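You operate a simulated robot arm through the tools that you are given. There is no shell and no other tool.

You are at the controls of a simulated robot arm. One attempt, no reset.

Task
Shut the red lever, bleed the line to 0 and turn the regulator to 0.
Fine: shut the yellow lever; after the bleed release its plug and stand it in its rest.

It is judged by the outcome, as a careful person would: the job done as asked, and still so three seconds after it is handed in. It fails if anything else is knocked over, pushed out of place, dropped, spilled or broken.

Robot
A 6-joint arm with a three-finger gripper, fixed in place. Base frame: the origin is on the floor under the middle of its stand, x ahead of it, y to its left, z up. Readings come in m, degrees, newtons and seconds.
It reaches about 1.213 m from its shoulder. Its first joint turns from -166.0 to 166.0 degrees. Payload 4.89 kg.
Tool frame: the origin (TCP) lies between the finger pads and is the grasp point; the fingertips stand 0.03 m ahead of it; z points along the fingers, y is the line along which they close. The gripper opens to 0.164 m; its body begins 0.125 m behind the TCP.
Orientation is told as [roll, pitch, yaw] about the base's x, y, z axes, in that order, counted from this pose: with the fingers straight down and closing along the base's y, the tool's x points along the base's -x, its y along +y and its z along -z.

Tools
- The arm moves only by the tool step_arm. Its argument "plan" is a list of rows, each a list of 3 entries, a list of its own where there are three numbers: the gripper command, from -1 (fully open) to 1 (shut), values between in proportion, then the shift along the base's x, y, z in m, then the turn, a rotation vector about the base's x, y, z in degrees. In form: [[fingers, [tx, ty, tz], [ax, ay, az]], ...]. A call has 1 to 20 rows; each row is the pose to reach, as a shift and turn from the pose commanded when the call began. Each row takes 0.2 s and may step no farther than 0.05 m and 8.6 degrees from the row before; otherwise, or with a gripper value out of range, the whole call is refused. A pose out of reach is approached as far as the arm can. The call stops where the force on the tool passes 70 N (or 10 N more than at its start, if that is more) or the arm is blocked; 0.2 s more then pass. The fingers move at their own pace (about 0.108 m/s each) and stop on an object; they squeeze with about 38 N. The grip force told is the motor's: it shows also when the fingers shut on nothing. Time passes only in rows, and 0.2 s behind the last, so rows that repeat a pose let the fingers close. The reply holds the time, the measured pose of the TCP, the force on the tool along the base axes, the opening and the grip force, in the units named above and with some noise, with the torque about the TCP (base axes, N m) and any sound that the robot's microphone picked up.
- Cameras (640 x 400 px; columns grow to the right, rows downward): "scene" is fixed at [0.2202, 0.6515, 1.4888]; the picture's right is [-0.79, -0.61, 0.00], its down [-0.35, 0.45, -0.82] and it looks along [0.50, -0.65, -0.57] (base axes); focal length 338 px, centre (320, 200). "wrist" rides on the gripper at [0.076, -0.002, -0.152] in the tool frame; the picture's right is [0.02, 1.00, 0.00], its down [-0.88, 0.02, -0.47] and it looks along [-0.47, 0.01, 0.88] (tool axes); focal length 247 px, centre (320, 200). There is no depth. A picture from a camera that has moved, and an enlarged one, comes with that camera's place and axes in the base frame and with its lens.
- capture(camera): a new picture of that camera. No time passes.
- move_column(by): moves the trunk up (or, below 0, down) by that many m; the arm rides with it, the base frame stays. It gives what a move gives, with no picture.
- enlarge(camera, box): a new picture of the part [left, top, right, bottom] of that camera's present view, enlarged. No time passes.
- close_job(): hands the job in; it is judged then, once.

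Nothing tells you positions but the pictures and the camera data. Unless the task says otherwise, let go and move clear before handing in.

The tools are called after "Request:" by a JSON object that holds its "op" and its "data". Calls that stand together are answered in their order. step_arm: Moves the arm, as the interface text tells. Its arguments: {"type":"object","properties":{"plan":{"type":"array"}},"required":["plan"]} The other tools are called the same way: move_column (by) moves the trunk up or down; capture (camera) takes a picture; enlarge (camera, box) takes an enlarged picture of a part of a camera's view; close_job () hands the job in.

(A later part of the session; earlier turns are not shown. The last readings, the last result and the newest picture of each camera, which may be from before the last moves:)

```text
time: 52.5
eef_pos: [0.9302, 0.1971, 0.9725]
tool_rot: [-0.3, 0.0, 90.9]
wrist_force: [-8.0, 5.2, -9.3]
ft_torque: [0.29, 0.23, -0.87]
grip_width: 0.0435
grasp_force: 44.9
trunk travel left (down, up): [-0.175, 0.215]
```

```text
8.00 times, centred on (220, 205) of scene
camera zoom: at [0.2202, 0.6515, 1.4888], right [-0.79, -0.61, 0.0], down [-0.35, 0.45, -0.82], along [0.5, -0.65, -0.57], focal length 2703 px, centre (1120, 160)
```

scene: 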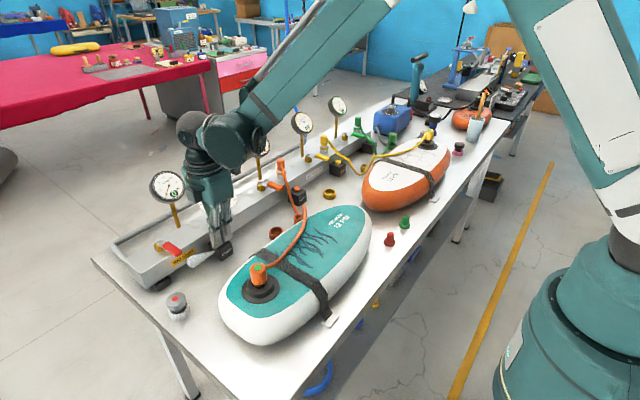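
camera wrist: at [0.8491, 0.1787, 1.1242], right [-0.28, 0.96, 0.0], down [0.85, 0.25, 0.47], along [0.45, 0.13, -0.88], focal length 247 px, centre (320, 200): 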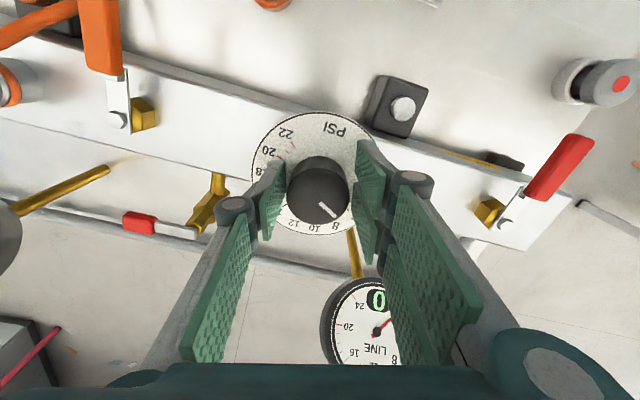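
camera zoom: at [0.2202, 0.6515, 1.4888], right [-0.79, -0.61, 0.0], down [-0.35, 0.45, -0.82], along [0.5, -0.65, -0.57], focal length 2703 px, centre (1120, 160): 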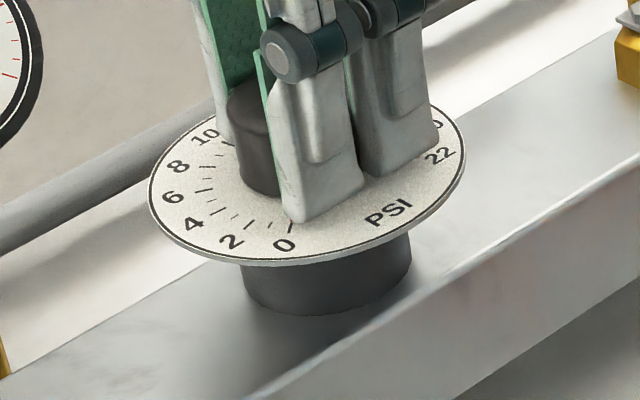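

The torque jumped to −0.87 N·m, which suggests the knob met its 0 stop. I'll open, lift and verify the reading.

Request:
{"op": "step_arm", "data": {"plan": [[0.35, [0, 0, 0], [0, 0, 0]], [0.2, [0, 0, 0], [0, 0, 0]], [0, [0, 0, 0.01], [0, 0, 0]], [-0.2, [0, 0, 0.05], [0, 0, 0]], [-0.5, [0, 0, 0.1], [0, 0, 0]], [-0.5, [0, 0, 0.14], [0, 0, 0]]]}}

Request:
{"op": "enlarge", "data": {"camera": "wrist", "box": [290, 80, 370, 160]}}

Request:
{"op": "enlarge", "data": {"camera": "scene", "box": [200, 195, 230, 218]}}

Request:
{"op": "enlarge", "data": {"camera": "scene", "box": [280, 110, 400, 210]}}

```text
time: 53.9
eef_pos: [0.9307, 0.1967, 1.1143]
tool_rot: [-0.2, -0.1, 90.9]
wrist_force: [0.5, 0.2, -0.6]
ft_torque: [-0.03, 0.1, 0.03]
grip_width: 0.1227
grasp_force: 0.0
trunk travel left (down, up): [-0.175, 0.215]
```

```text
5.00 times, centred on (330, 120) of wrist
camera zoom: at [0.9318, 0.1209, 1.2663], right [-1.0, -0.04, 0.0], down [-0.03, 0.88, 0.47], along [-0.01, 0.47, -0.88], focal length 1235 px, centre (270, 600)
```

zoom: 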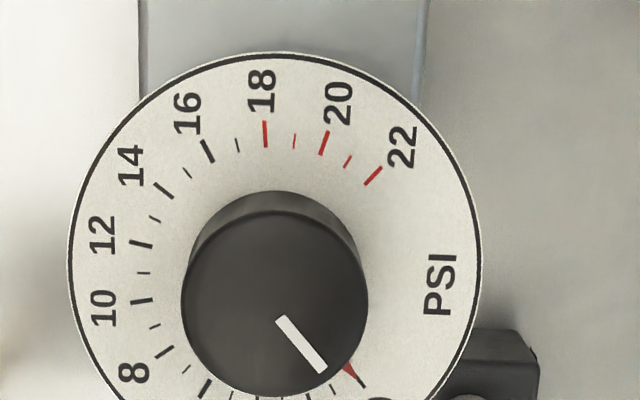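

```text
16.00 times, centred on (215, 206) of scene
camera zoom: at [0.2202, 0.6515, 1.4888], right [-0.79, -0.61, 0.0], down [-0.35, 0.45, -0.82], along [0.5, -0.65, -0.57], focal length 5407 px, centre (2000, 96)
```

zoom: 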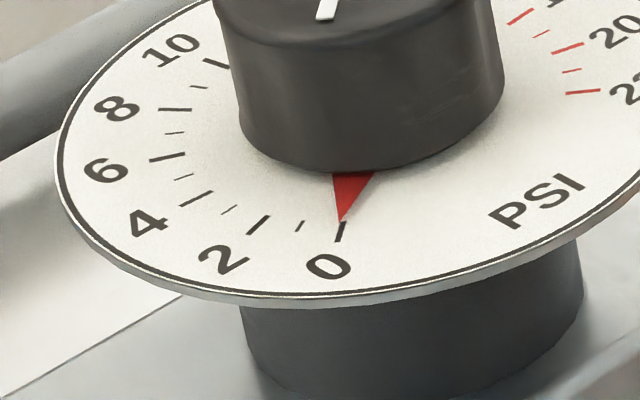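

```text
4.00 times, centred on (340, 160) of scene
camera zoom: at [0.2202, 0.6515, 1.4888], right [-0.79, -0.61, 0.0], down [-0.35, 0.45, -0.82], along [0.5, -0.65, -0.57], focal length 1352 px, centre (240, 360)
```

zoom: 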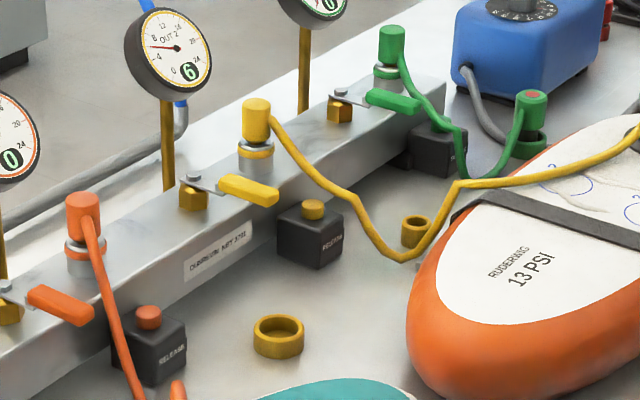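

The pointer is on 0, and LINE is 0 with red and yellow shut. Next is the yellow plug, so I'll go look at the release button, hose and cups from above at a safe height.

Request:
{"op": "step_arm", "data": {"plan": [[-0.5, [-0.005, -0.01, 0.02], [0, 0, -8.3]], [-0.5, [-0.015, -0.04, 0.05], [0, 0, -16.6]], [-0.5, [-0.025, -0.075, 0.075], [0, 0, -24.9]], [-0.5, [-0.035, -0.115, 0.085], [0, 0, -33.2]], [-0.5, [-0.045, -0.155, 0.085], [0, 0, -41.5]], [-0.7, [-0.055, -0.2, 0.085], [0, 0, -49.8]], [-1, [-0.065, -0.245, 0.085], [0, 0, -58.1]], [-1, [-0.075, -0.29, 0.085], [0, 0, -66.4]], [-1, [-0.085, -0.335, 0.085], [0, 0, -74.7]], [-1, [-0.095, -0.38, 0.085], [0, 0, -83]], [-1, [-0.105, -0.425, 0.085], [0, 0, -91]], [-1, [-0.115, -0.46, 0.085], [0, 0, -91]], [-1, [-0.115, -0.46, 0.085], [0, 0, -91]]]}}

Request:
{"op": "capture", "data": {"camera": "wrist"}}

Request:
{"op": "enlarge", "data": {"camera": "wrist", "box": [200, 60, 420, 240]}}

```text
time: 56.7
eef_pos: [0.8148, -0.263, 1.1973]
tool_rot: [-0.2, 0.0, -0.2]
wrist_force: [-0.4, -0.8, 1.0]
ft_torque: [0.1, 0.0, 0.0]
grip_width: 0.1641
grasp_force: 0.1
trunk travel left (down, up): [-0.175, 0.215]
```

```text
taken
camera wrist: at [0.7368, -0.2637, 1.3496], right [-0.02, 1.0, 0.0], down [0.88, 0.02, 0.47], along [0.47, 0.01, -0.88], focal length 247 px, centre (320, 200)
```

wrist: 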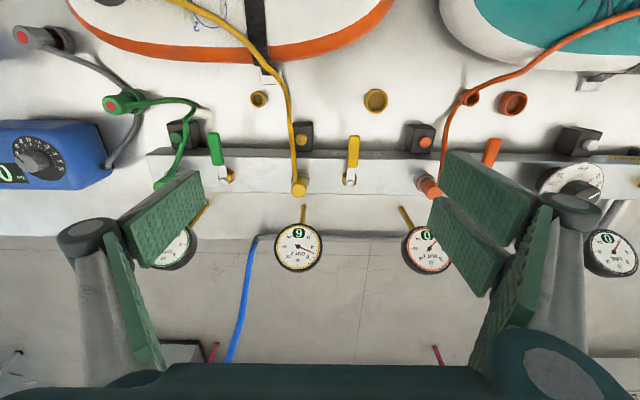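

```text
2.22 times, centred on (310, 150) of wrist
camera zoom: at [0.7368, -0.2637, 1.3496], right [-0.02, 1.0, 0.0], down [0.88, 0.02, 0.47], along [0.47, 0.01, -0.88], focal length 549 px, centre (342, 311)
```

zoom: 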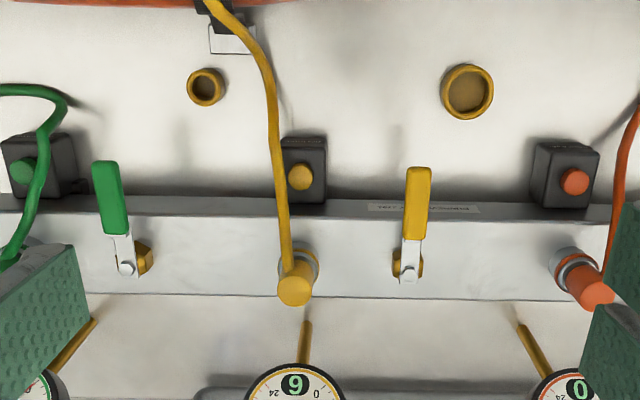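

The hose runs from the yellow plug (0.917, −0.295) toward the robot, about 1.5 cm to the −y side of the yellow RELEASE button (0.859, −0.298, 0.871). I'll come in with closed fingers at yaw +35° so they stay clear of both hose and rail, pausing above for a look.

Request:
{"op": "step_arm", "data": {"plan": [[0, [0.007, -0.004, -0.023], [0, 0, 7]], [0.5, [0.014, -0.008, -0.046], [0, 0, 14]], [1, [0.021, -0.012, -0.069], [0, 0, 21]], [1, [0.028, -0.016, -0.092], [0, 0, 28]], [1, [0.035, -0.02, -0.115], [0, 0, 35]], [1, [0.0389, -0.0217, -0.1376], [0, 0, 35]], [1, [0.0389, -0.0217, -0.1376], [0, 0, 35]], [1, [0.0389, -0.0217, -0.1376], [0, 0, 35]]]}}

Request:
{"op": "capture", "data": {"camera": "wrist"}}

Request:
{"op": "enlarge", "data": {"camera": "scene", "box": [270, 90, 390, 210]}}

```text
time: 58.5
eef_pos: [0.8548, -0.2851, 1.0584]
tool_rot: [-0.2, -0.1, 34.9]
wrist_force: [0.0, 0.0, 0.0]
ft_torque: [0.04, 0.02, 0.03]
grip_width: 0.0
grasp_force: 38.0
trunk travel left (down, up): [-0.175, 0.215]
```

```text
taken
camera wrist: at [0.7906, -0.3289, 1.2117], right [-0.59, 0.81, 0.0], down [0.71, 0.52, 0.47], along [0.38, 0.28, -0.88], focal length 247 px, centre (320, 200)
```

wrist: 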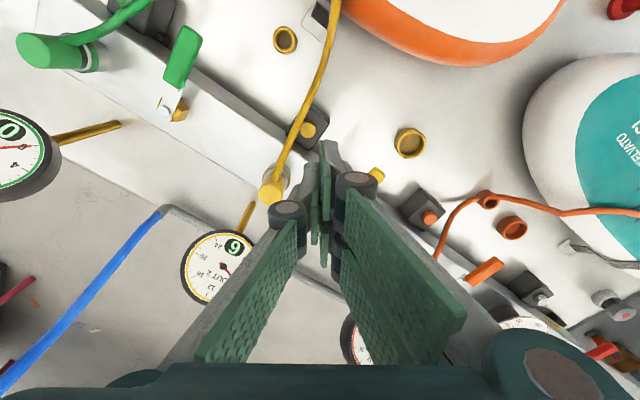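

```text
3.33 times, centred on (330, 150) of scene
camera zoom: at [0.2202, 0.6515, 1.4888], right [-0.79, -0.61, 0.0], down [-0.35, 0.45, -0.82], along [0.5, -0.65, -0.57], focal length 1126 px, centre (287, 367)
```

zoom: 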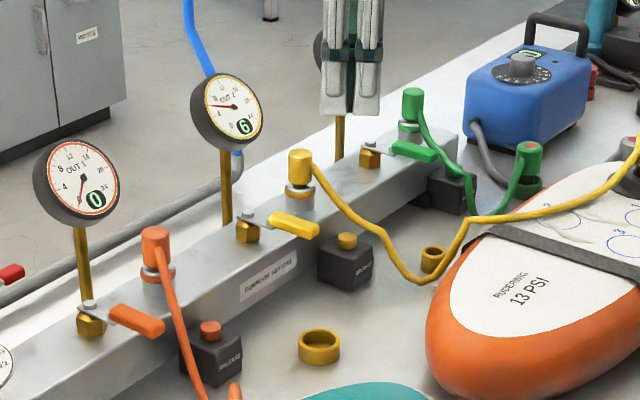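

Alignment agrees with my estimates. I'll descend to just above the button and check hose clearance.

Request:
{"op": "step_arm", "data": {"plan": [[1, [0.002, -0.001, -0.04], [0, 0, 0]], [1, [0.002, -0.001, -0.08], [0, 0, 0]], [1, [0.002, -0.001, -0.11], [0, 0, 0]], [1, [0.002, -0.001, -0.135], [0, 0, 0]], [1, [0.002, -0.001, -0.145], [0, 0, 0]], [1, [0.002, -0.001, -0.145], [0, 0, 0]]]}}

Request:
{"op": "enlarge", "data": {"camera": "wrist", "box": [230, 90, 390, 240]}}

Request:
{"op": "enlarge", "data": {"camera": "scene", "box": [290, 120, 390, 210]}}

```text
time: 59.9
eef_pos: [0.8557, -0.2866, 0.9151]
tool_rot: [-0.2, 0.0, 34.9]
wrist_force: [-0.5, 0.4, 0.0]
ft_torque: [0.02, -0.01, 0.01]
grip_width: 0.0002
grasp_force: 38.3
trunk travel left (down, up): [-0.175, 0.215]
```

```text
2.67 times, centred on (310, 165) of wrist
camera zoom: at [0.7926, -0.3296, 1.0662], right [-0.59, 0.81, 0.0], down [0.71, 0.52, 0.47], along [0.38, 0.28, -0.88], focal length 659 px, centre (347, 293)
```

zoom: 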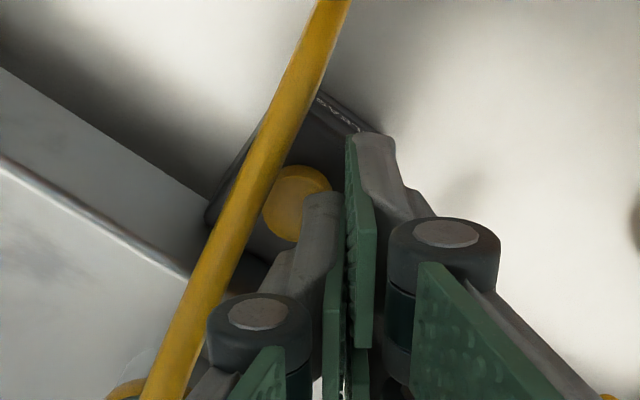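

```text
4.44 times, centred on (340, 165) of scene
camera zoom: at [0.2202, 0.6515, 1.4888], right [-0.79, -0.61, 0.0], down [-0.35, 0.45, -0.82], along [0.5, -0.65, -0.57], focal length 1502 px, centre (231, 356)
```

zoom: 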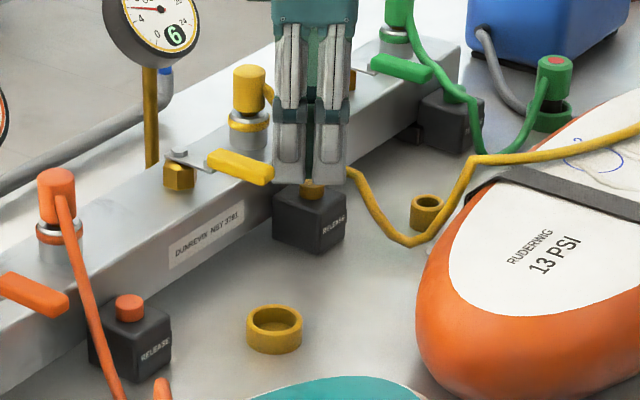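

Clear of the hose, with the finger covering the near half of the button. I'll shift a touch over it and press.

Request:
{"op": "step_arm", "data": {"plan": [[1, [0.0013, -0.0017, -0.006], [0, 0, 0]], [1, [0.0013, -0.0017, -0.012], [0, 0, 0]], [1, [0.0013, -0.0017, -0.016], [0, 0, 0]], [1, [0.0013, -0.0017, -0.0195], [0, 0, 0]], [1, [0.0013, -0.0017, -0.0195], [0, 0, 0]]]}}

Request:
{"op": "enlarge", "data": {"camera": "wrist", "box": [230, 90, 390, 240]}}

Request:
{"op": "enlarge", "data": {"camera": "scene", "box": [290, 100, 390, 200]}}

```text
time: 61.1
eef_pos: [0.8561, -0.2875, 0.8959]
tool_rot: [-0.3, 0.0, 34.8]
wrist_force: [-0.9, 0.5, 11.2]
ft_torque: [-0.08, 0.0, 0.04]
grip_width: 0.0
grasp_force: 38.3
trunk travel left (down, up): [-0.175, 0.215]
heard: click
```

```text
2.67 times, centred on (310, 165) of wrist
camera zoom: at [0.7932, -0.3309, 1.0483], right [-0.59, 0.81, 0.0], down [0.71, 0.52, 0.47], along [0.38, 0.28, -0.88], focal length 659 px, centre (347, 293)
```

zoom: 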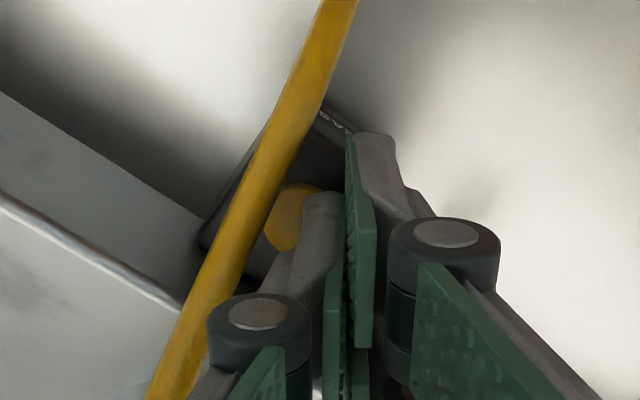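

```text
4.00 times, centred on (340, 150) of scene
camera zoom: at [0.2202, 0.6515, 1.4888], right [-0.79, -0.61, 0.0], down [-0.35, 0.45, -0.82], along [0.5, -0.65, -0.57], focal length 1352 px, centre (240, 400)
```

zoom: 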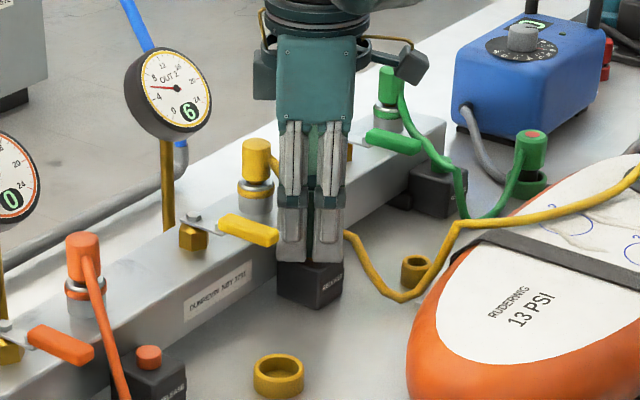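

Click heard. I'll lift straight up off the button and check what the plug did.

Request:
{"op": "step_arm", "data": {"plan": [[1, [0, 0, 0.02], [0, 0, 0]], [1, [-0.002, 0.002, 0.06], [0, 0, 0]], [1, [-0.004, 0.004, 0.1], [0, 0, 0]], [1, [-0.004, 0.004, 0.145], [0, 0, 0]], [0.5, [-0.004, 0.004, 0.19], [0, 0, -8]], [0, [-0.004, 0.004, 0.22], [0, 0, -16]], [-0.5, [-0.004, 0.004, 0.24], [0, 0, -24]], [-1, [-0.004, 0.004, 0.25], [0, 0, -32]], [-1, [-0.004, 0.004, 0.25], [0, 0, -35]], [-1, [-0.004, 0.004, 0.25], [0, 0, -35]]]}}

Request:
{"op": "enlarge", "data": {"camera": "scene", "box": [290, 100, 390, 200]}}

Request:
{"op": "capture", "data": {"camera": "wrist"}}

Request:
{"op": "enlarge", "data": {"camera": "wrist", "box": [220, 60, 400, 220]}}

```text
time: 63.3
eef_pos: [0.8527, -0.2832, 1.1455]
tool_rot: [-0.1, 0.0, -0.2]
wrist_force: [0.4, 0.4, 0.6]
ft_torque: [0.02, -0.01, 0.01]
grip_width: 0.1638
grasp_force: 0.1
trunk travel left (down, up): [-0.175, 0.215]
```

```text
4.00 times, centred on (340, 150) of scene
camera zoom: at [0.2202, 0.6515, 1.4888], right [-0.79, -0.61, 0.0], down [-0.35, 0.45, -0.82], along [0.5, -0.65, -0.57], focal length 1352 px, centre (240, 400)
```

zoom: 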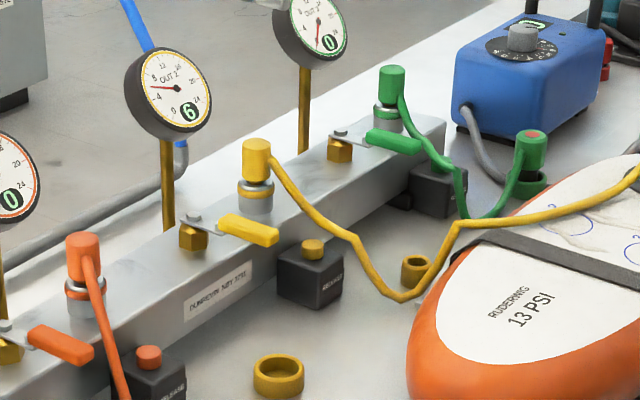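

```text
taken
camera wrist: at [0.7751, -0.2835, 1.298], right [-0.02, 1.0, 0.0], down [0.88, 0.02, 0.47], along [0.47, 0.0, -0.88], focal length 247 px, centre (320, 200)
```

wrist: 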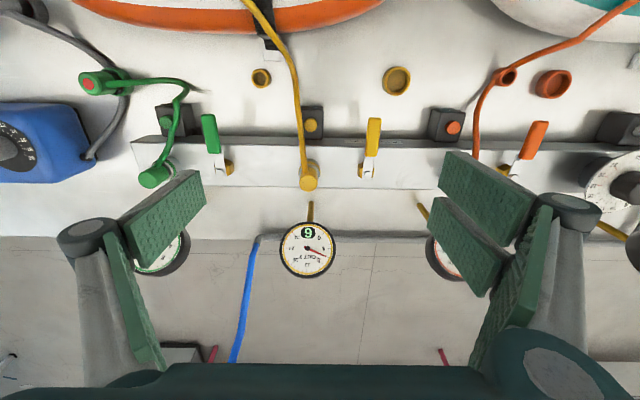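

```text
2.50 times, centred on (310, 140) of wrist
camera zoom: at [0.7751, -0.2835, 1.298], right [-0.02, 1.0, 0.0], down [0.88, 0.02, 0.47], along [0.47, 0.0, -0.88], focal length 617 px, centre (345, 350)
```

zoom: 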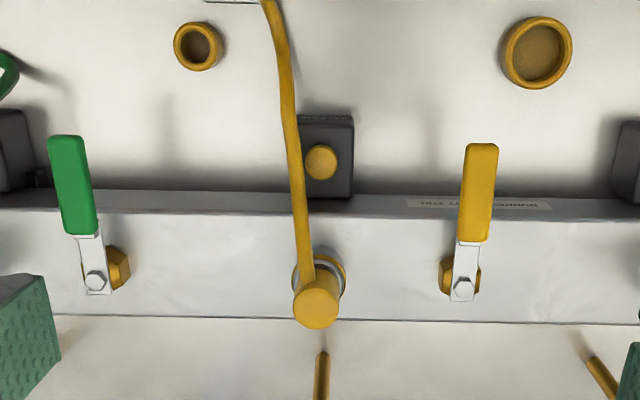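

Request:
{"op": "enlarge", "data": {"camera": "scene", "box": [305, 130, 345, 170]}}

Request:
{"op": "enlarge", "data": {"camera": "scene", "box": [262, 150, 302, 190]}}

Request:
{"op": "enlarge", "data": {"camera": "wrist", "box": [240, 50, 320, 130]}}

Request:
{"op": "enlarge", "data": {"camera": "scene", "box": [330, 160, 370, 190]}}

```text
10.00 times, centred on (325, 150) of scene
camera zoom: at [0.2202, 0.6515, 1.4888], right [-0.79, -0.61, 0.0], down [-0.35, 0.45, -0.82], along [0.5, -0.65, -0.57], focal length 3379 px, centre (270, 700)
```

zoom: 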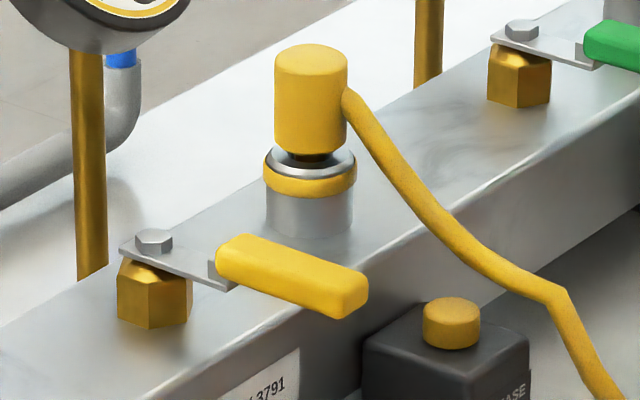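

```text
10.00 times, centred on (282, 170) of scene
camera zoom: at [0.2202, 0.6515, 1.4888], right [-0.79, -0.61, 0.0], down [-0.35, 0.45, -0.82], along [0.5, -0.65, -0.57], focal length 3379 px, centre (700, 500)
```

zoom: 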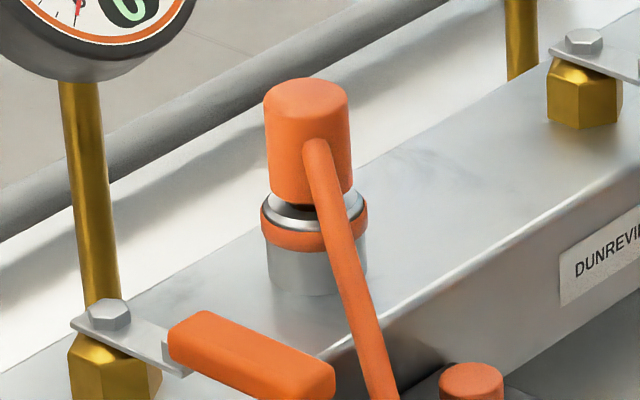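

```text
5.00 times, centred on (280, 90) of wrist
camera zoom: at [0.7751, -0.2835, 1.298], right [-0.02, 1.0, 0.0], down [0.88, 0.02, 0.47], along [0.47, 0.0, -0.88], focal length 1235 px, centre (520, 750)
```

zoom: 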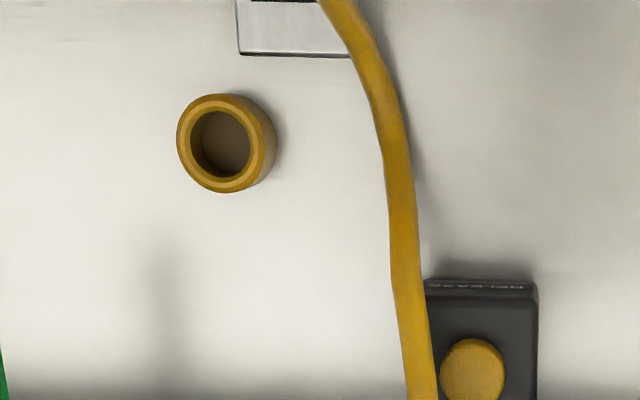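

```text
13.33 times, centred on (350, 175) of scene
camera zoom: at [0.2202, 0.6515, 1.4888], right [-0.79, -0.61, 0.0], down [-0.35, 0.45, -0.82], along [0.5, -0.65, -0.57], focal length 4506 px, centre (-80, 533)
```

zoom: 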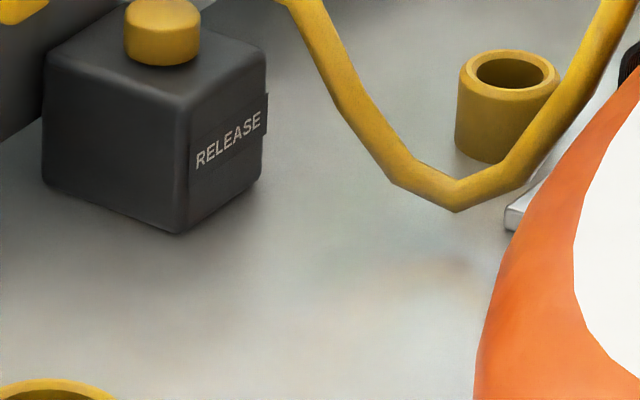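

The yellow plug has a body of about 26 mm and a narrow nose of about 17 mm. The taller narrow yellow cup (bore about 19 mm) near (0.79, −0.387) therefore fits it as its rest, while the wide ring matches the big board couplers. I'll move above the plug near (0.919, −0.298).

Request:
{"op": "step_arm", "data": {"plan": [[-0.5, [0.023, -0.006, -0.03], [0, 0, 0]], [0, [0.045, -0.012, -0.06], [0, 0, 0]], [0.2, [0.068, -0.017, -0.085], [0, 0, 0]], [0.2, [0.068, -0.017, -0.11], [0, 0, 0]], [0.2, [0.068, -0.017, -0.11], [0, 0, 0]]]}}

Request:
{"op": "capture", "data": {"camera": "wrist"}}

Request:
{"op": "enlarge", "data": {"camera": "scene", "box": [270, 80, 390, 200]}}

```text
time: 64.5
eef_pos: [0.9213, -0.3015, 1.0354]
tool_rot: [-0.2, 0.0, -0.1]
wrist_force: [0.9, -0.2, 0.3]
ft_torque: [0.01, 0.11, 0.01]
grip_width: 0.0655
grasp_force: 0.1
trunk travel left (down, up): [-0.175, 0.215]
```

```text
taken
camera wrist: at [0.8438, -0.3013, 1.1871], right [-0.02, 1.0, 0.0], down [0.88, 0.02, 0.47], along [0.47, 0.01, -0.88], focal length 247 px, centre (320, 200)
```

wrist: 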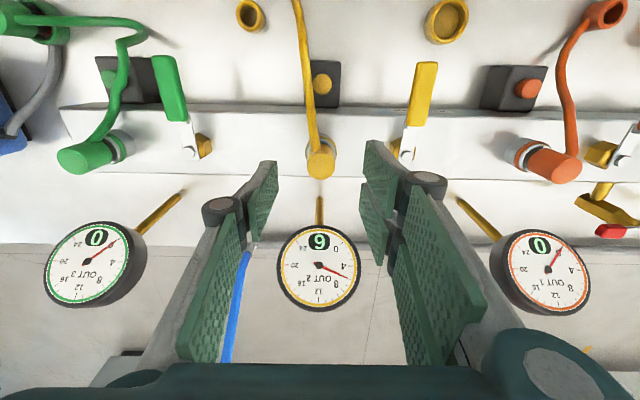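

```text
3.33 times, centred on (330, 140) of scene
camera zoom: at [0.2202, 0.6515, 1.4888], right [-0.79, -0.61, 0.0], down [-0.35, 0.45, -0.82], along [0.5, -0.65, -0.57], focal length 1126 px, centre (287, 400)
```

zoom: 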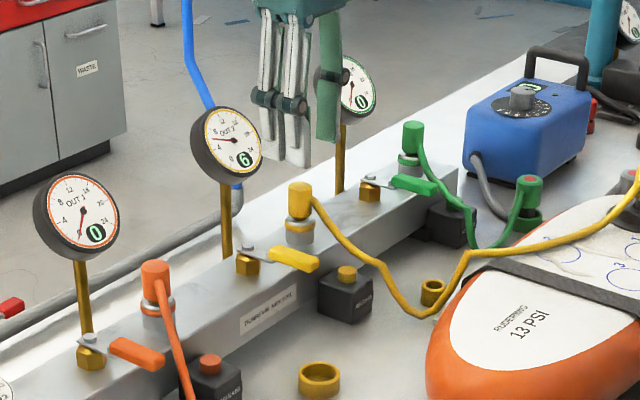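

The plug is centred under the gripper. I'll lower until the tips are just above the socket sleeve and look before closing.

Request:
{"op": "step_arm", "data": {"plan": [[0.2, [0.0005, 0, -0.03], [0, 0, 0]], [0.2, [0.0005, 0, -0.05], [0, 0, 0]], [0.2, [0.0005, 0, -0.067], [0, 0, 0]], [0.2, [0.0005, 0, -0.067], [0, 0, 0]]]}}

Request:
{"op": "enlarge", "data": {"camera": "wrist", "box": [230, 90, 410, 270]}}

Request:
{"op": "enlarge", "data": {"camera": "scene", "box": [290, 110, 360, 180]}}

```text
time: 65.5
eef_pos: [0.9203, -0.2998, 0.9681]
tool_rot: [-0.2, -0.1, -0.2]
wrist_force: [0.1, 0.1, -1.3]
ft_torque: [0.02, 0.02, 0.01]
grip_width: 0.0658
grasp_force: 0.1
trunk travel left (down, up): [-0.175, 0.215]
```

```text
2.22 times, centred on (320, 180) of wrist
camera zoom: at [0.8436, -0.3003, 1.1204], right [-0.02, 1.0, 0.0], down [0.88, 0.02, 0.47], along [0.47, 0.01, -0.88], focal length 549 px, centre (320, 244)
```

zoom: 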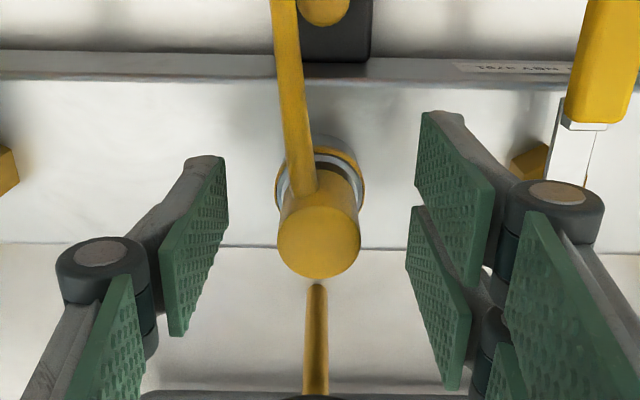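

```text
5.71 times, centred on (325, 145) of scene
camera zoom: at [0.2202, 0.6515, 1.4888], right [-0.79, -0.61, 0.0], down [-0.35, 0.45, -0.82], along [0.5, -0.65, -0.57], focal length 1931 px, centre (291, 514)
```

zoom: 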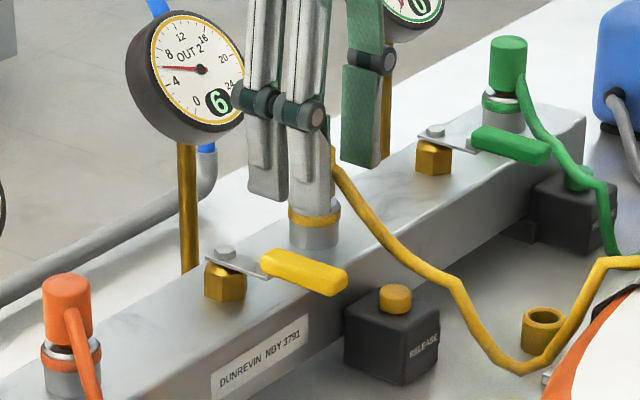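

The fingers bracket the plug body and the tips sit above the sleeve. I'll close on it.

Request:
{"op": "step_arm", "data": {"plan": [[0.5, [-0.001, 0, 0], [0, 0, 0]], [0.7, [-0.001, 0, 0], [0, 0, 0]], [0.9, [-0.001, 0, 0], [0, 0, 0]], [0.9, [-0.001, 0, 0], [0, 0, 0]]]}}

Request:
{"op": "enlarge", "data": {"camera": "wrist", "box": [230, 90, 410, 270]}}

Request:
{"op": "enlarge", "data": {"camera": "scene", "box": [290, 110, 360, 180]}}

```text
time: 66.5
eef_pos: [0.92, -0.2998, 0.9686]
tool_rot: [-0.2, 0.0, 0.0]
wrist_force: [0.0, 0.4, -0.5]
ft_torque: [-0.03, 0.0, 0.0]
grip_width: 0.0269
grasp_force: 37.8
trunk travel left (down, up): [-0.175, 0.215]
```

```text
2.22 times, centred on (320, 180) of wrist
camera zoom: at [0.8426, -0.3002, 1.1207], right [-0.02, 1.0, 0.0], down [0.88, 0.02, 0.47], along [0.47, 0.01, -0.88], focal length 549 px, centre (320, 244)
```

zoom: 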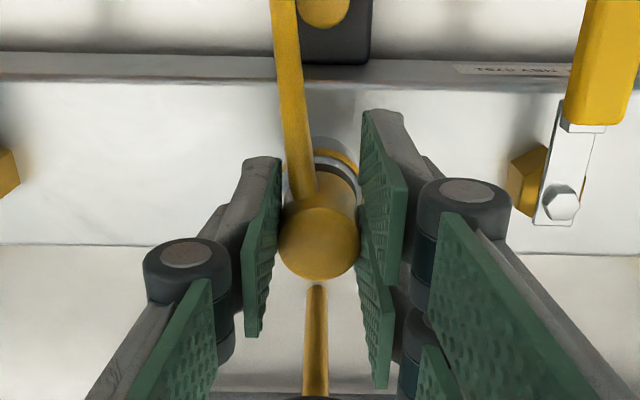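

```text
5.71 times, centred on (325, 145) of scene
camera zoom: at [0.2202, 0.6515, 1.4888], right [-0.79, -0.61, 0.0], down [-0.35, 0.45, -0.82], along [0.5, -0.65, -0.57], focal length 1931 px, centre (291, 514)
```

zoom: 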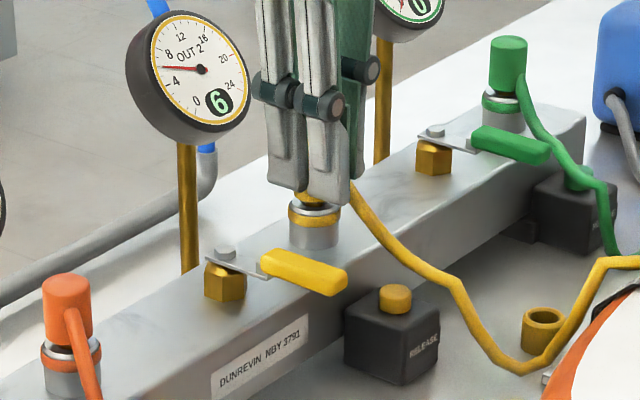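

The plug is gripped (27 mm) with no side load. I'll lift slowly, watching the force to confirm it is really released.

Request:
{"op": "step_arm", "data": {"plan": [[0.9, [0, 0, 0.004], [0, 0, 0]], [0.9, [0, 0, 0.008], [0, 0, 0]], [0.9, [0, 0, 0.012], [0, 0, 0]], [0.9, [0, 0, 0.012], [0, 0, 0]]]}}

Request:
{"op": "enlarge", "data": {"camera": "scene", "box": [290, 110, 360, 180]}}

```text
time: 67.5
eef_pos: [0.9205, -0.301, 0.9815]
tool_rot: [-0.1, 0.0, 0.0]
wrist_force: [-1.2, 0.4, -0.7]
ft_torque: [0.01, 0.0, 0.02]
grip_width: 0.0272
grasp_force: 37.7
trunk travel left (down, up): [-0.175, 0.215]
```

```text
5.71 times, centred on (325, 145) of scene
camera zoom: at [0.2202, 0.6515, 1.4888], right [-0.79, -0.61, 0.0], down [-0.35, 0.45, -0.82], along [0.5, -0.65, -0.57], focal length 1931 px, centre (291, 514)
```

zoom: 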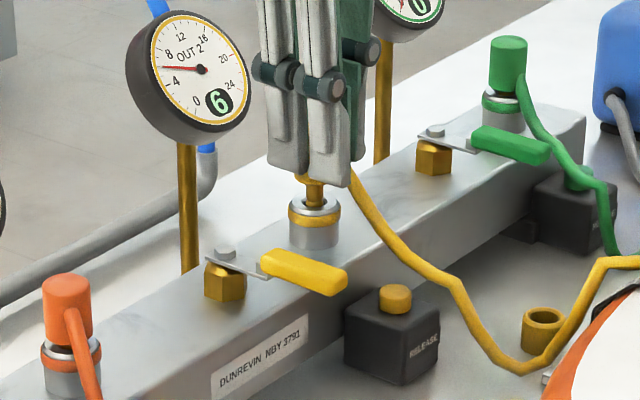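

It slides out freely with the nose showing. I'll keep lifting straight up to clear the socket.

Request:
{"op": "step_arm", "data": {"plan": [[0.9, [0, 0, 0.015], [0, 0, 0]], [0.9, [0, 0, 0.03], [0, 0, 0]], [0.9, [0, 0, 0.05], [0, 0, 0]], [0.9, [0, 0, 0.05], [0, 0, 0]]]}}

Request:
{"op": "enlarge", "data": {"camera": "scene", "box": [280, 90, 380, 190]}}

Request:
{"op": "capture", "data": {"camera": "wrist"}}

```text
time: 68.5
eef_pos: [0.9203, -0.3003, 1.0314]
tool_rot: [-0.2, 0.0, -0.1]
wrist_force: [-0.7, -0.9, -0.3]
ft_torque: [-0.01, -0.02, -0.02]
grip_width: 0.027
grasp_force: 38.6
trunk travel left (down, up): [-0.175, 0.215]
```

```text
4.00 times, centred on (330, 140) of scene
camera zoom: at [0.2202, 0.6515, 1.4888], right [-0.79, -0.61, 0.0], down [-0.35, 0.45, -0.82], along [0.5, -0.65, -0.57], focal length 1352 px, centre (280, 440)
```

zoom: 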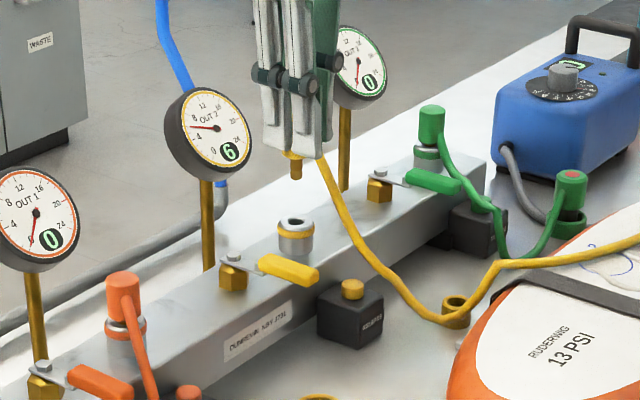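

```text
taken
camera wrist: at [0.8428, -0.3006, 1.1839], right [-0.02, 1.0, 0.0], down [0.88, 0.02, 0.47], along [0.47, 0.01, -0.88], focal length 247 px, centre (320, 200)
```

wrist: 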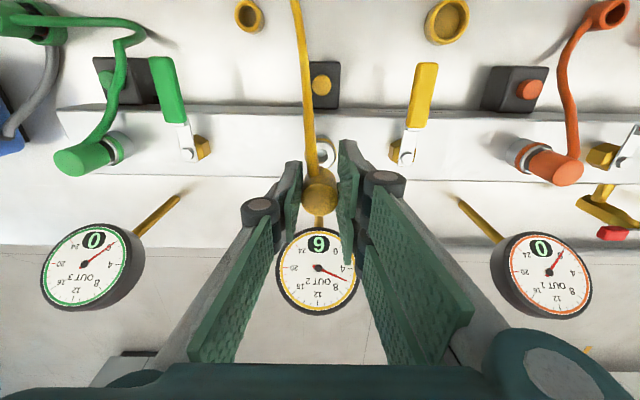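

The plug is out. I'll zoom in to measure the nose so I can confirm which cup fits.

Request:
{"op": "enlarge", "data": {"camera": "scene", "box": [305, 110, 345, 150]}}

Request:
{"op": "enlarge", "data": {"camera": "scene", "box": [310, 150, 370, 210]}}

Request:
{"op": "enlarge", "data": {"camera": "wrist", "box": [200, 0, 480, 120]}}

```text
10.00 times, centred on (325, 130) of scene
camera zoom: at [0.2202, 0.6515, 1.4888], right [-0.79, -0.61, 0.0], down [-0.35, 0.45, -0.82], along [0.5, -0.65, -0.57], focal length 3379 px, centre (270, 900)
```

zoom: 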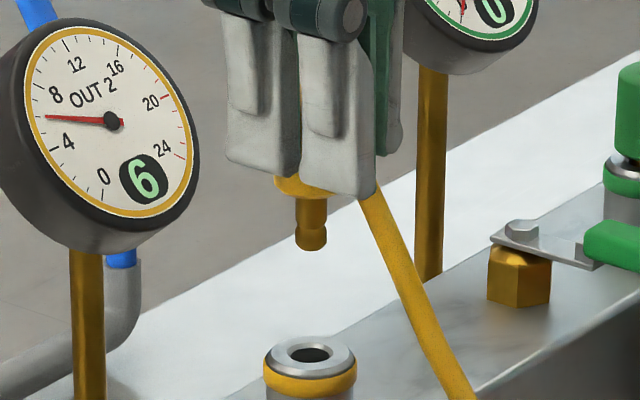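

```text
6.67 times, centred on (340, 180) of scene
camera zoom: at [0.2202, 0.6515, 1.4888], right [-0.79, -0.61, 0.0], down [-0.35, 0.45, -0.82], along [0.5, -0.65, -0.57], focal length 2253 px, centre (187, 333)
```

zoom: 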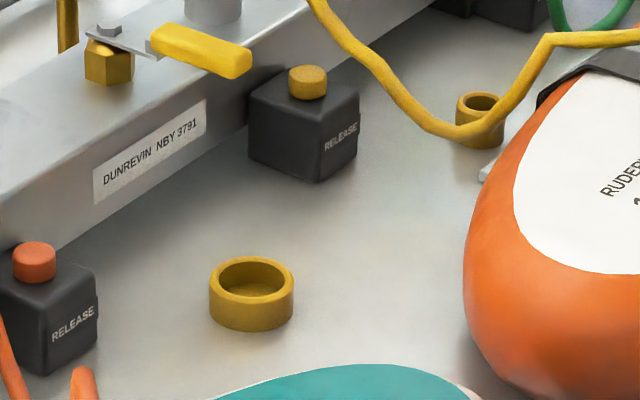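

```text
2.29 times, centred on (340, 60) of wrist
camera zoom: at [0.8428, -0.3006, 1.1839], right [-0.02, 1.0, 0.0], down [0.88, 0.02, 0.47], along [0.47, 0.01, -0.88], focal length 564 px, centre (274, 520)
```

zoom: 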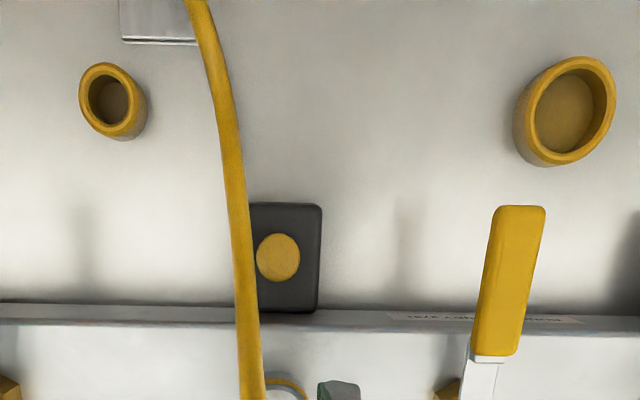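

The nose is about 12 mm, so it goes in the narrow cup with the body resting on the rim. The socket hole is visible right below the plug now, so I'll record its pixel as an alignment reference.

Request:
{"op": "enlarge", "data": {"camera": "wrist", "box": [280, 120, 360, 220]}}

```text
4.00 times, centred on (320, 170) of wrist
camera zoom: at [0.8428, -0.3006, 1.1839], right [-0.02, 1.0, 0.0], down [0.88, 0.02, 0.47], along [0.47, 0.01, -0.88], focal length 988 px, centre (320, 320)
```

zoom: 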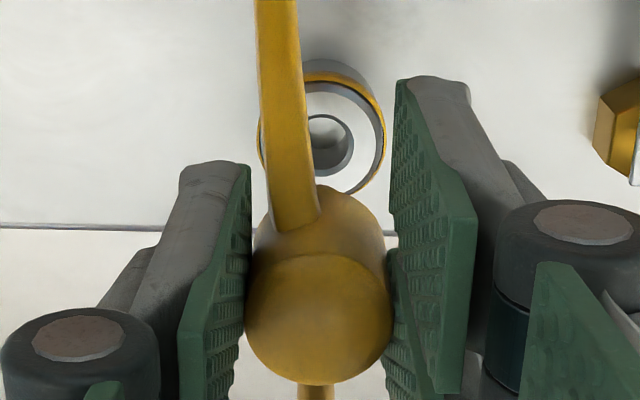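

I'll carry the plug level at this height to above the narrow cup (≈0.791, −0.384), moving gently because the hose trails along.

Request:
{"op": "step_arm", "data": {"plan": [[0.9, [-0.015, -0.008, 0.005], [0, 0, 0]], [0.9, [-0.033, -0.02, 0.01], [0, 0, 0]], [0.9, [-0.053, -0.033, 0.01], [0, 0, 0]], [0.9, [-0.073, -0.046, 0.01], [0, 0, 0]], [0.9, [-0.093, -0.059, 0.01], [0, 0, 0]], [0.9, [-0.113, -0.072, 0.005], [0, 0, 0]], [0.9, [-0.128, -0.082, 0], [0, 0, 0]], [0.9, [-0.1328, -0.0854, 0], [0, 0, 0]], [0.9, [-0.1328, -0.0854, 0], [0, 0, 0]]]}}

Request:
{"op": "capture", "data": {"camera": "wrist"}}

Request:
{"op": "enlarge", "data": {"camera": "scene", "box": [300, 90, 460, 210]}}

```text
time: 70.5
eef_pos: [0.7876, -0.3861, 1.0298]
tool_rot: [-0.2, 0.0, -0.1]
wrist_force: [-0.1, 0.4, -0.3]
ft_torque: [0.01, 0.01, -0.03]
grip_width: 0.0269
grasp_force: 38.0
trunk travel left (down, up): [-0.175, 0.215]
```

```text
taken
camera wrist: at [0.7092, -0.3864, 1.1824], right [-0.02, 1.0, 0.0], down [0.88, 0.02, 0.47], along [0.47, 0.01, -0.88], focal length 247 px, centre (320, 200)
```

wrist: 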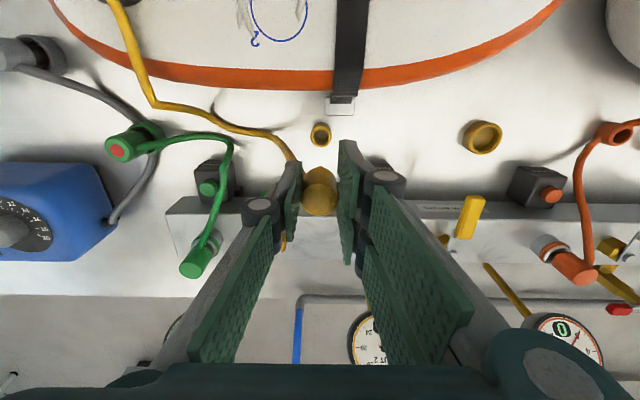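

```text
3.33 times, centred on (380, 150) of scene
camera zoom: at [0.2202, 0.6515, 1.4888], right [-0.79, -0.61, 0.0], down [-0.35, 0.45, -0.82], along [0.5, -0.65, -0.57], focal length 1126 px, centre (120, 367)
```

zoom: 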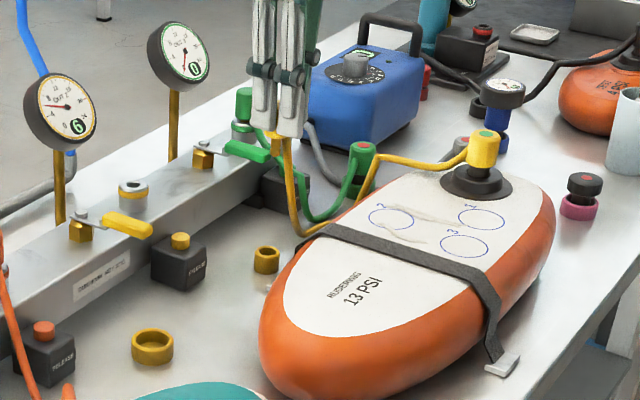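

The hose swung to the −y side and the cup is in plain view just behind the plug. I'll measure its pixel closely here, then again lower down to fix its height and offset.

Request:
{"op": "enlarge", "data": {"camera": "wrist", "box": [280, 100, 360, 200]}}

```text
4.00 times, centred on (320, 150) of wrist
camera zoom: at [0.7092, -0.3864, 1.1824], right [-0.02, 1.0, 0.0], down [0.88, 0.02, 0.47], along [0.47, 0.01, -0.88], focal length 988 px, centre (320, 400)
```

zoom: 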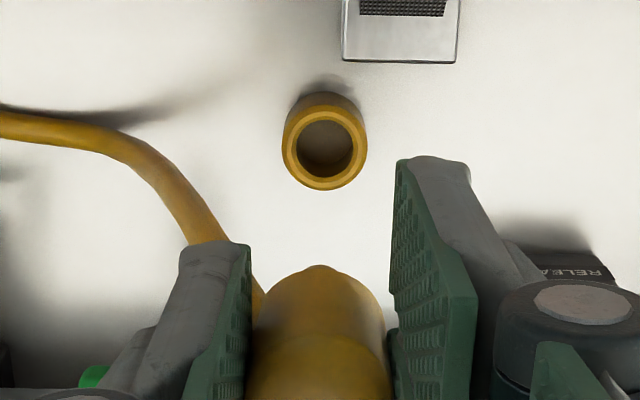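

Request:
{"op": "step_arm", "data": {"plan": [[0.9, [0, 0, -0.02], [0, 0, 0]], [0.9, [0, 0, -0.04], [0, 0, 0]], [0.9, [0, 0, -0.06], [0, 0, 0]], [0.9, [0, 0, -0.06], [0, 0, 0]]]}}

Request:
{"op": "enlarge", "data": {"camera": "wrist", "box": [280, 100, 360, 200]}}

Request:
{"op": "enlarge", "data": {"camera": "scene", "box": [330, 110, 410, 190]}}

```text
time: 71.5
eef_pos: [0.7893, -0.3851, 0.9703]
tool_rot: [-0.3, 0.1, -0.1]
wrist_force: [-0.2, -1.2, -1.1]
ft_torque: [0.02, 0.06, 0.0]
grip_width: 0.0266
grasp_force: 38.2
trunk travel left (down, up): [-0.175, 0.215]
```

```text
4.00 times, centred on (320, 150) of wrist
camera zoom: at [0.7107, -0.3854, 1.1224], right [-0.02, 1.0, 0.0], down [0.88, 0.02, 0.47], along [0.47, 0.01, -0.88], focal length 988 px, centre (320, 400)
```

zoom: 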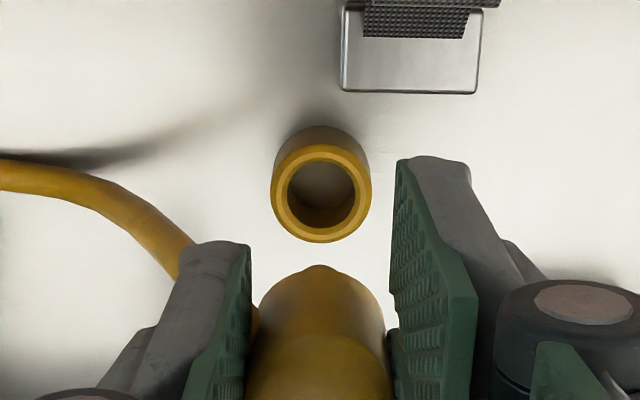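

```text
5.00 times, centred on (370, 150) of scene
camera zoom: at [0.2202, 0.6515, 1.4888], right [-0.79, -0.61, 0.0], down [-0.35, 0.45, -0.82], along [0.5, -0.65, -0.57], focal length 1690 px, centre (70, 450)
```

zoom: 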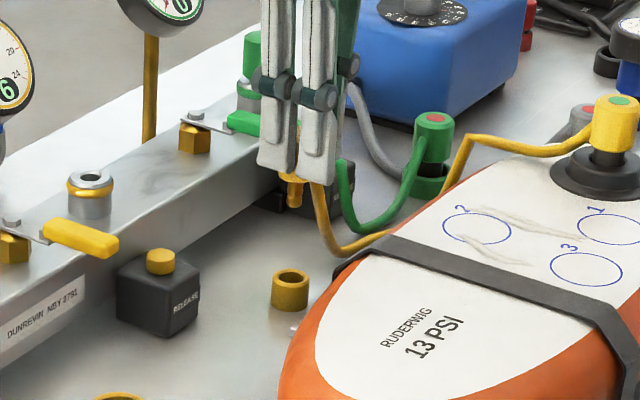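

Combining all views, the cup top comes out at about (0.791, −0.384, 0.845), and the plug axis is within about 1–2 mm of it. I'll descend until the nose is just above the rim and check from both cameras.

Request:
{"op": "step_arm", "data": {"plan": [[0.9, [-0.0003, 0, -0.02], [0, 0, 0]], [0.9, [-0.0003, 0, -0.04], [0, 0, 0]], [0.9, [-0.0003, 0, -0.052], [0, 0, 0]], [0.9, [-0.0003, 0, -0.052], [0, 0, 0]]]}}

Request:
{"op": "enlarge", "data": {"camera": "wrist", "box": [280, 100, 360, 200]}}

Request:
{"op": "enlarge", "data": {"camera": "scene", "box": [340, 130, 400, 190]}}

```text
time: 72.5
eef_pos: [0.7867, -0.3854, 0.9182]
tool_rot: [-0.3, -0.1, -0.1]
wrist_force: [0.2, 1.4, -0.8]
ft_torque: [0.05, 0.02, -0.01]
grip_width: 0.0267
grasp_force: 37.9
trunk travel left (down, up): [-0.175, 0.215]
```

```text
4.00 times, centred on (320, 150) of wrist
camera zoom: at [0.7098, -0.3859, 1.071], right [-0.02, 1.0, 0.0], down [0.88, 0.02, 0.47], along [0.47, 0.01, -0.88], focal length 988 px, centre (320, 400)
```

zoom: 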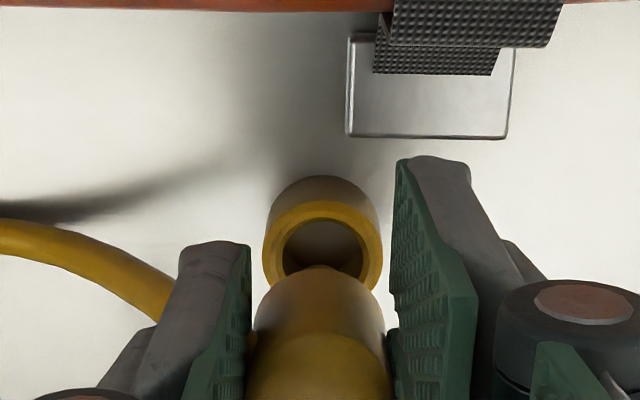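

```text
6.67 times, centred on (370, 160) of scene
camera zoom: at [0.2202, 0.6515, 1.4888], right [-0.79, -0.61, 0.0], down [-0.35, 0.45, -0.82], along [0.5, -0.65, -0.57], focal length 2253 px, centre (-13, 467)
```

zoom: 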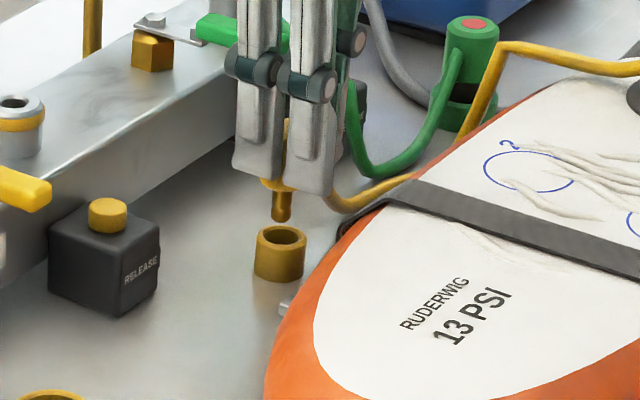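

Both views show the nose lined up over the bore, about 1.4 cm above the rim. I'll lower in small steps into the cup.

Request:
{"op": "step_arm", "data": {"plan": [[0.9, [0, 0.0005, -0.006], [0, 0, 0]], [0.9, [0, 0.0005, -0.012], [0, 0, 0]], [0.9, [0, 0.0005, -0.017], [0, 0, 0]], [0.9, [0, 0.0005, -0.021], [0, 0, 0]], [0.9, [0, 0.0005, -0.021], [0, 0, 0]]]}}

Request:
{"op": "enlarge", "data": {"camera": "scene", "box": [340, 130, 400, 190]}}

Request:
{"op": "enlarge", "data": {"camera": "wrist", "box": [280, 120, 360, 220]}}

```text
time: 73.7
eef_pos: [0.7862, -0.3841, 0.8972]
tool_rot: [-0.2, 0.1, -0.1]
wrist_force: [-0.6, 0.4, -0.5]
ft_torque: [-0.01, -0.02, 0.02]
grip_width: 0.0271
grasp_force: 37.7
trunk travel left (down, up): [-0.175, 0.215]
```

```text
6.67 times, centred on (370, 160) of scene
camera zoom: at [0.2202, 0.6515, 1.4888], right [-0.79, -0.61, 0.0], down [-0.35, 0.45, -0.82], along [0.5, -0.65, -0.57], focal length 2253 px, centre (-13, 467)
```

zoom: 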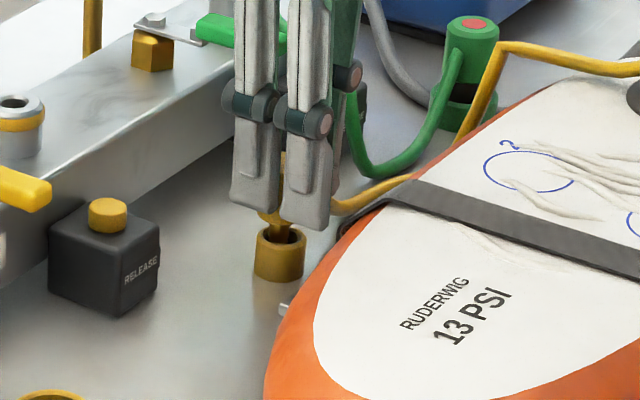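

```text
4.00 times, centred on (320, 170) of wrist
camera zoom: at [0.7096, -0.3851, 1.0497], right [-0.02, 1.0, 0.0], down [0.88, 0.02, 0.47], along [0.47, 0.01, -0.88], focal length 988 px, centre (320, 320)
```

zoom: 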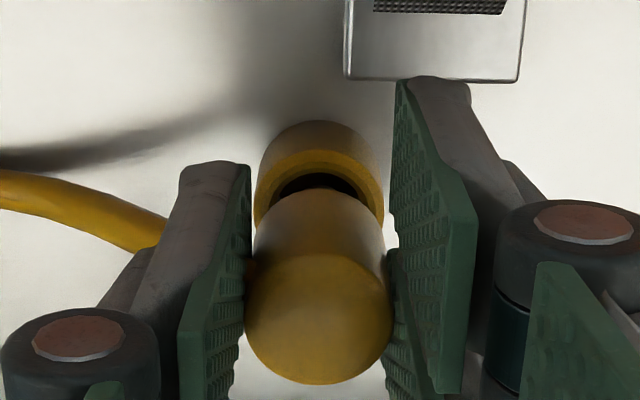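

The nose is in the bore with no contact force. I'll continue down until the body seats on the rim.

Request:
{"op": "step_arm", "data": {"plan": [[0.9, [0, 0, -0.004], [0, 0, 0]], [0.9, [0, 0, -0.008], [0, 0, 0]], [0.9, [0, 0, -0.012], [0, 0, 0]], [0.9, [0, 0, -0.012], [0, 0, 0]]]}}

Request:
{"op": "enlarge", "data": {"camera": "scene", "box": [340, 130, 400, 190]}}

Request:
{"op": "enlarge", "data": {"camera": "wrist", "box": [280, 120, 360, 220]}}

```text
time: 74.7
eef_pos: [0.7873, -0.3857, 0.8867]
tool_rot: [-0.2, -0.1, 0.0]
wrist_force: [4.8, -0.9, 34.0]
ft_torque: [-0.05, -0.63, 0.0]
grip_width: 0.0269
grasp_force: 37.7
trunk travel left (down, up): [-0.175, 0.215]
```

```text
6.67 times, centred on (370, 160) of scene
camera zoom: at [0.2202, 0.6515, 1.4888], right [-0.79, -0.61, 0.0], down [-0.35, 0.45, -0.82], along [0.5, -0.65, -0.57], focal length 2253 px, centre (-13, 467)
```

zoom: 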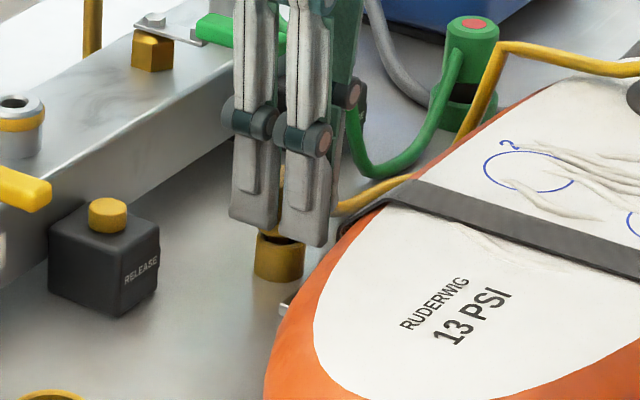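

```text
4.00 times, centred on (320, 170) of wrist
camera zoom: at [0.709, -0.3851, 1.0391], right [-0.02, 1.0, 0.0], down [0.88, 0.02, 0.47], along [0.47, 0.0, -0.88], focal length 988 px, centre (320, 320)
```

zoom: 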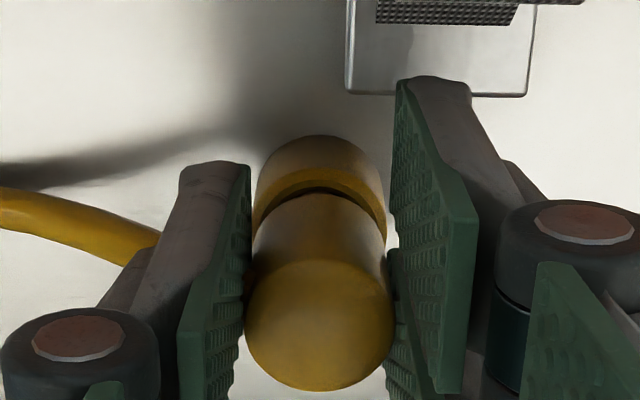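

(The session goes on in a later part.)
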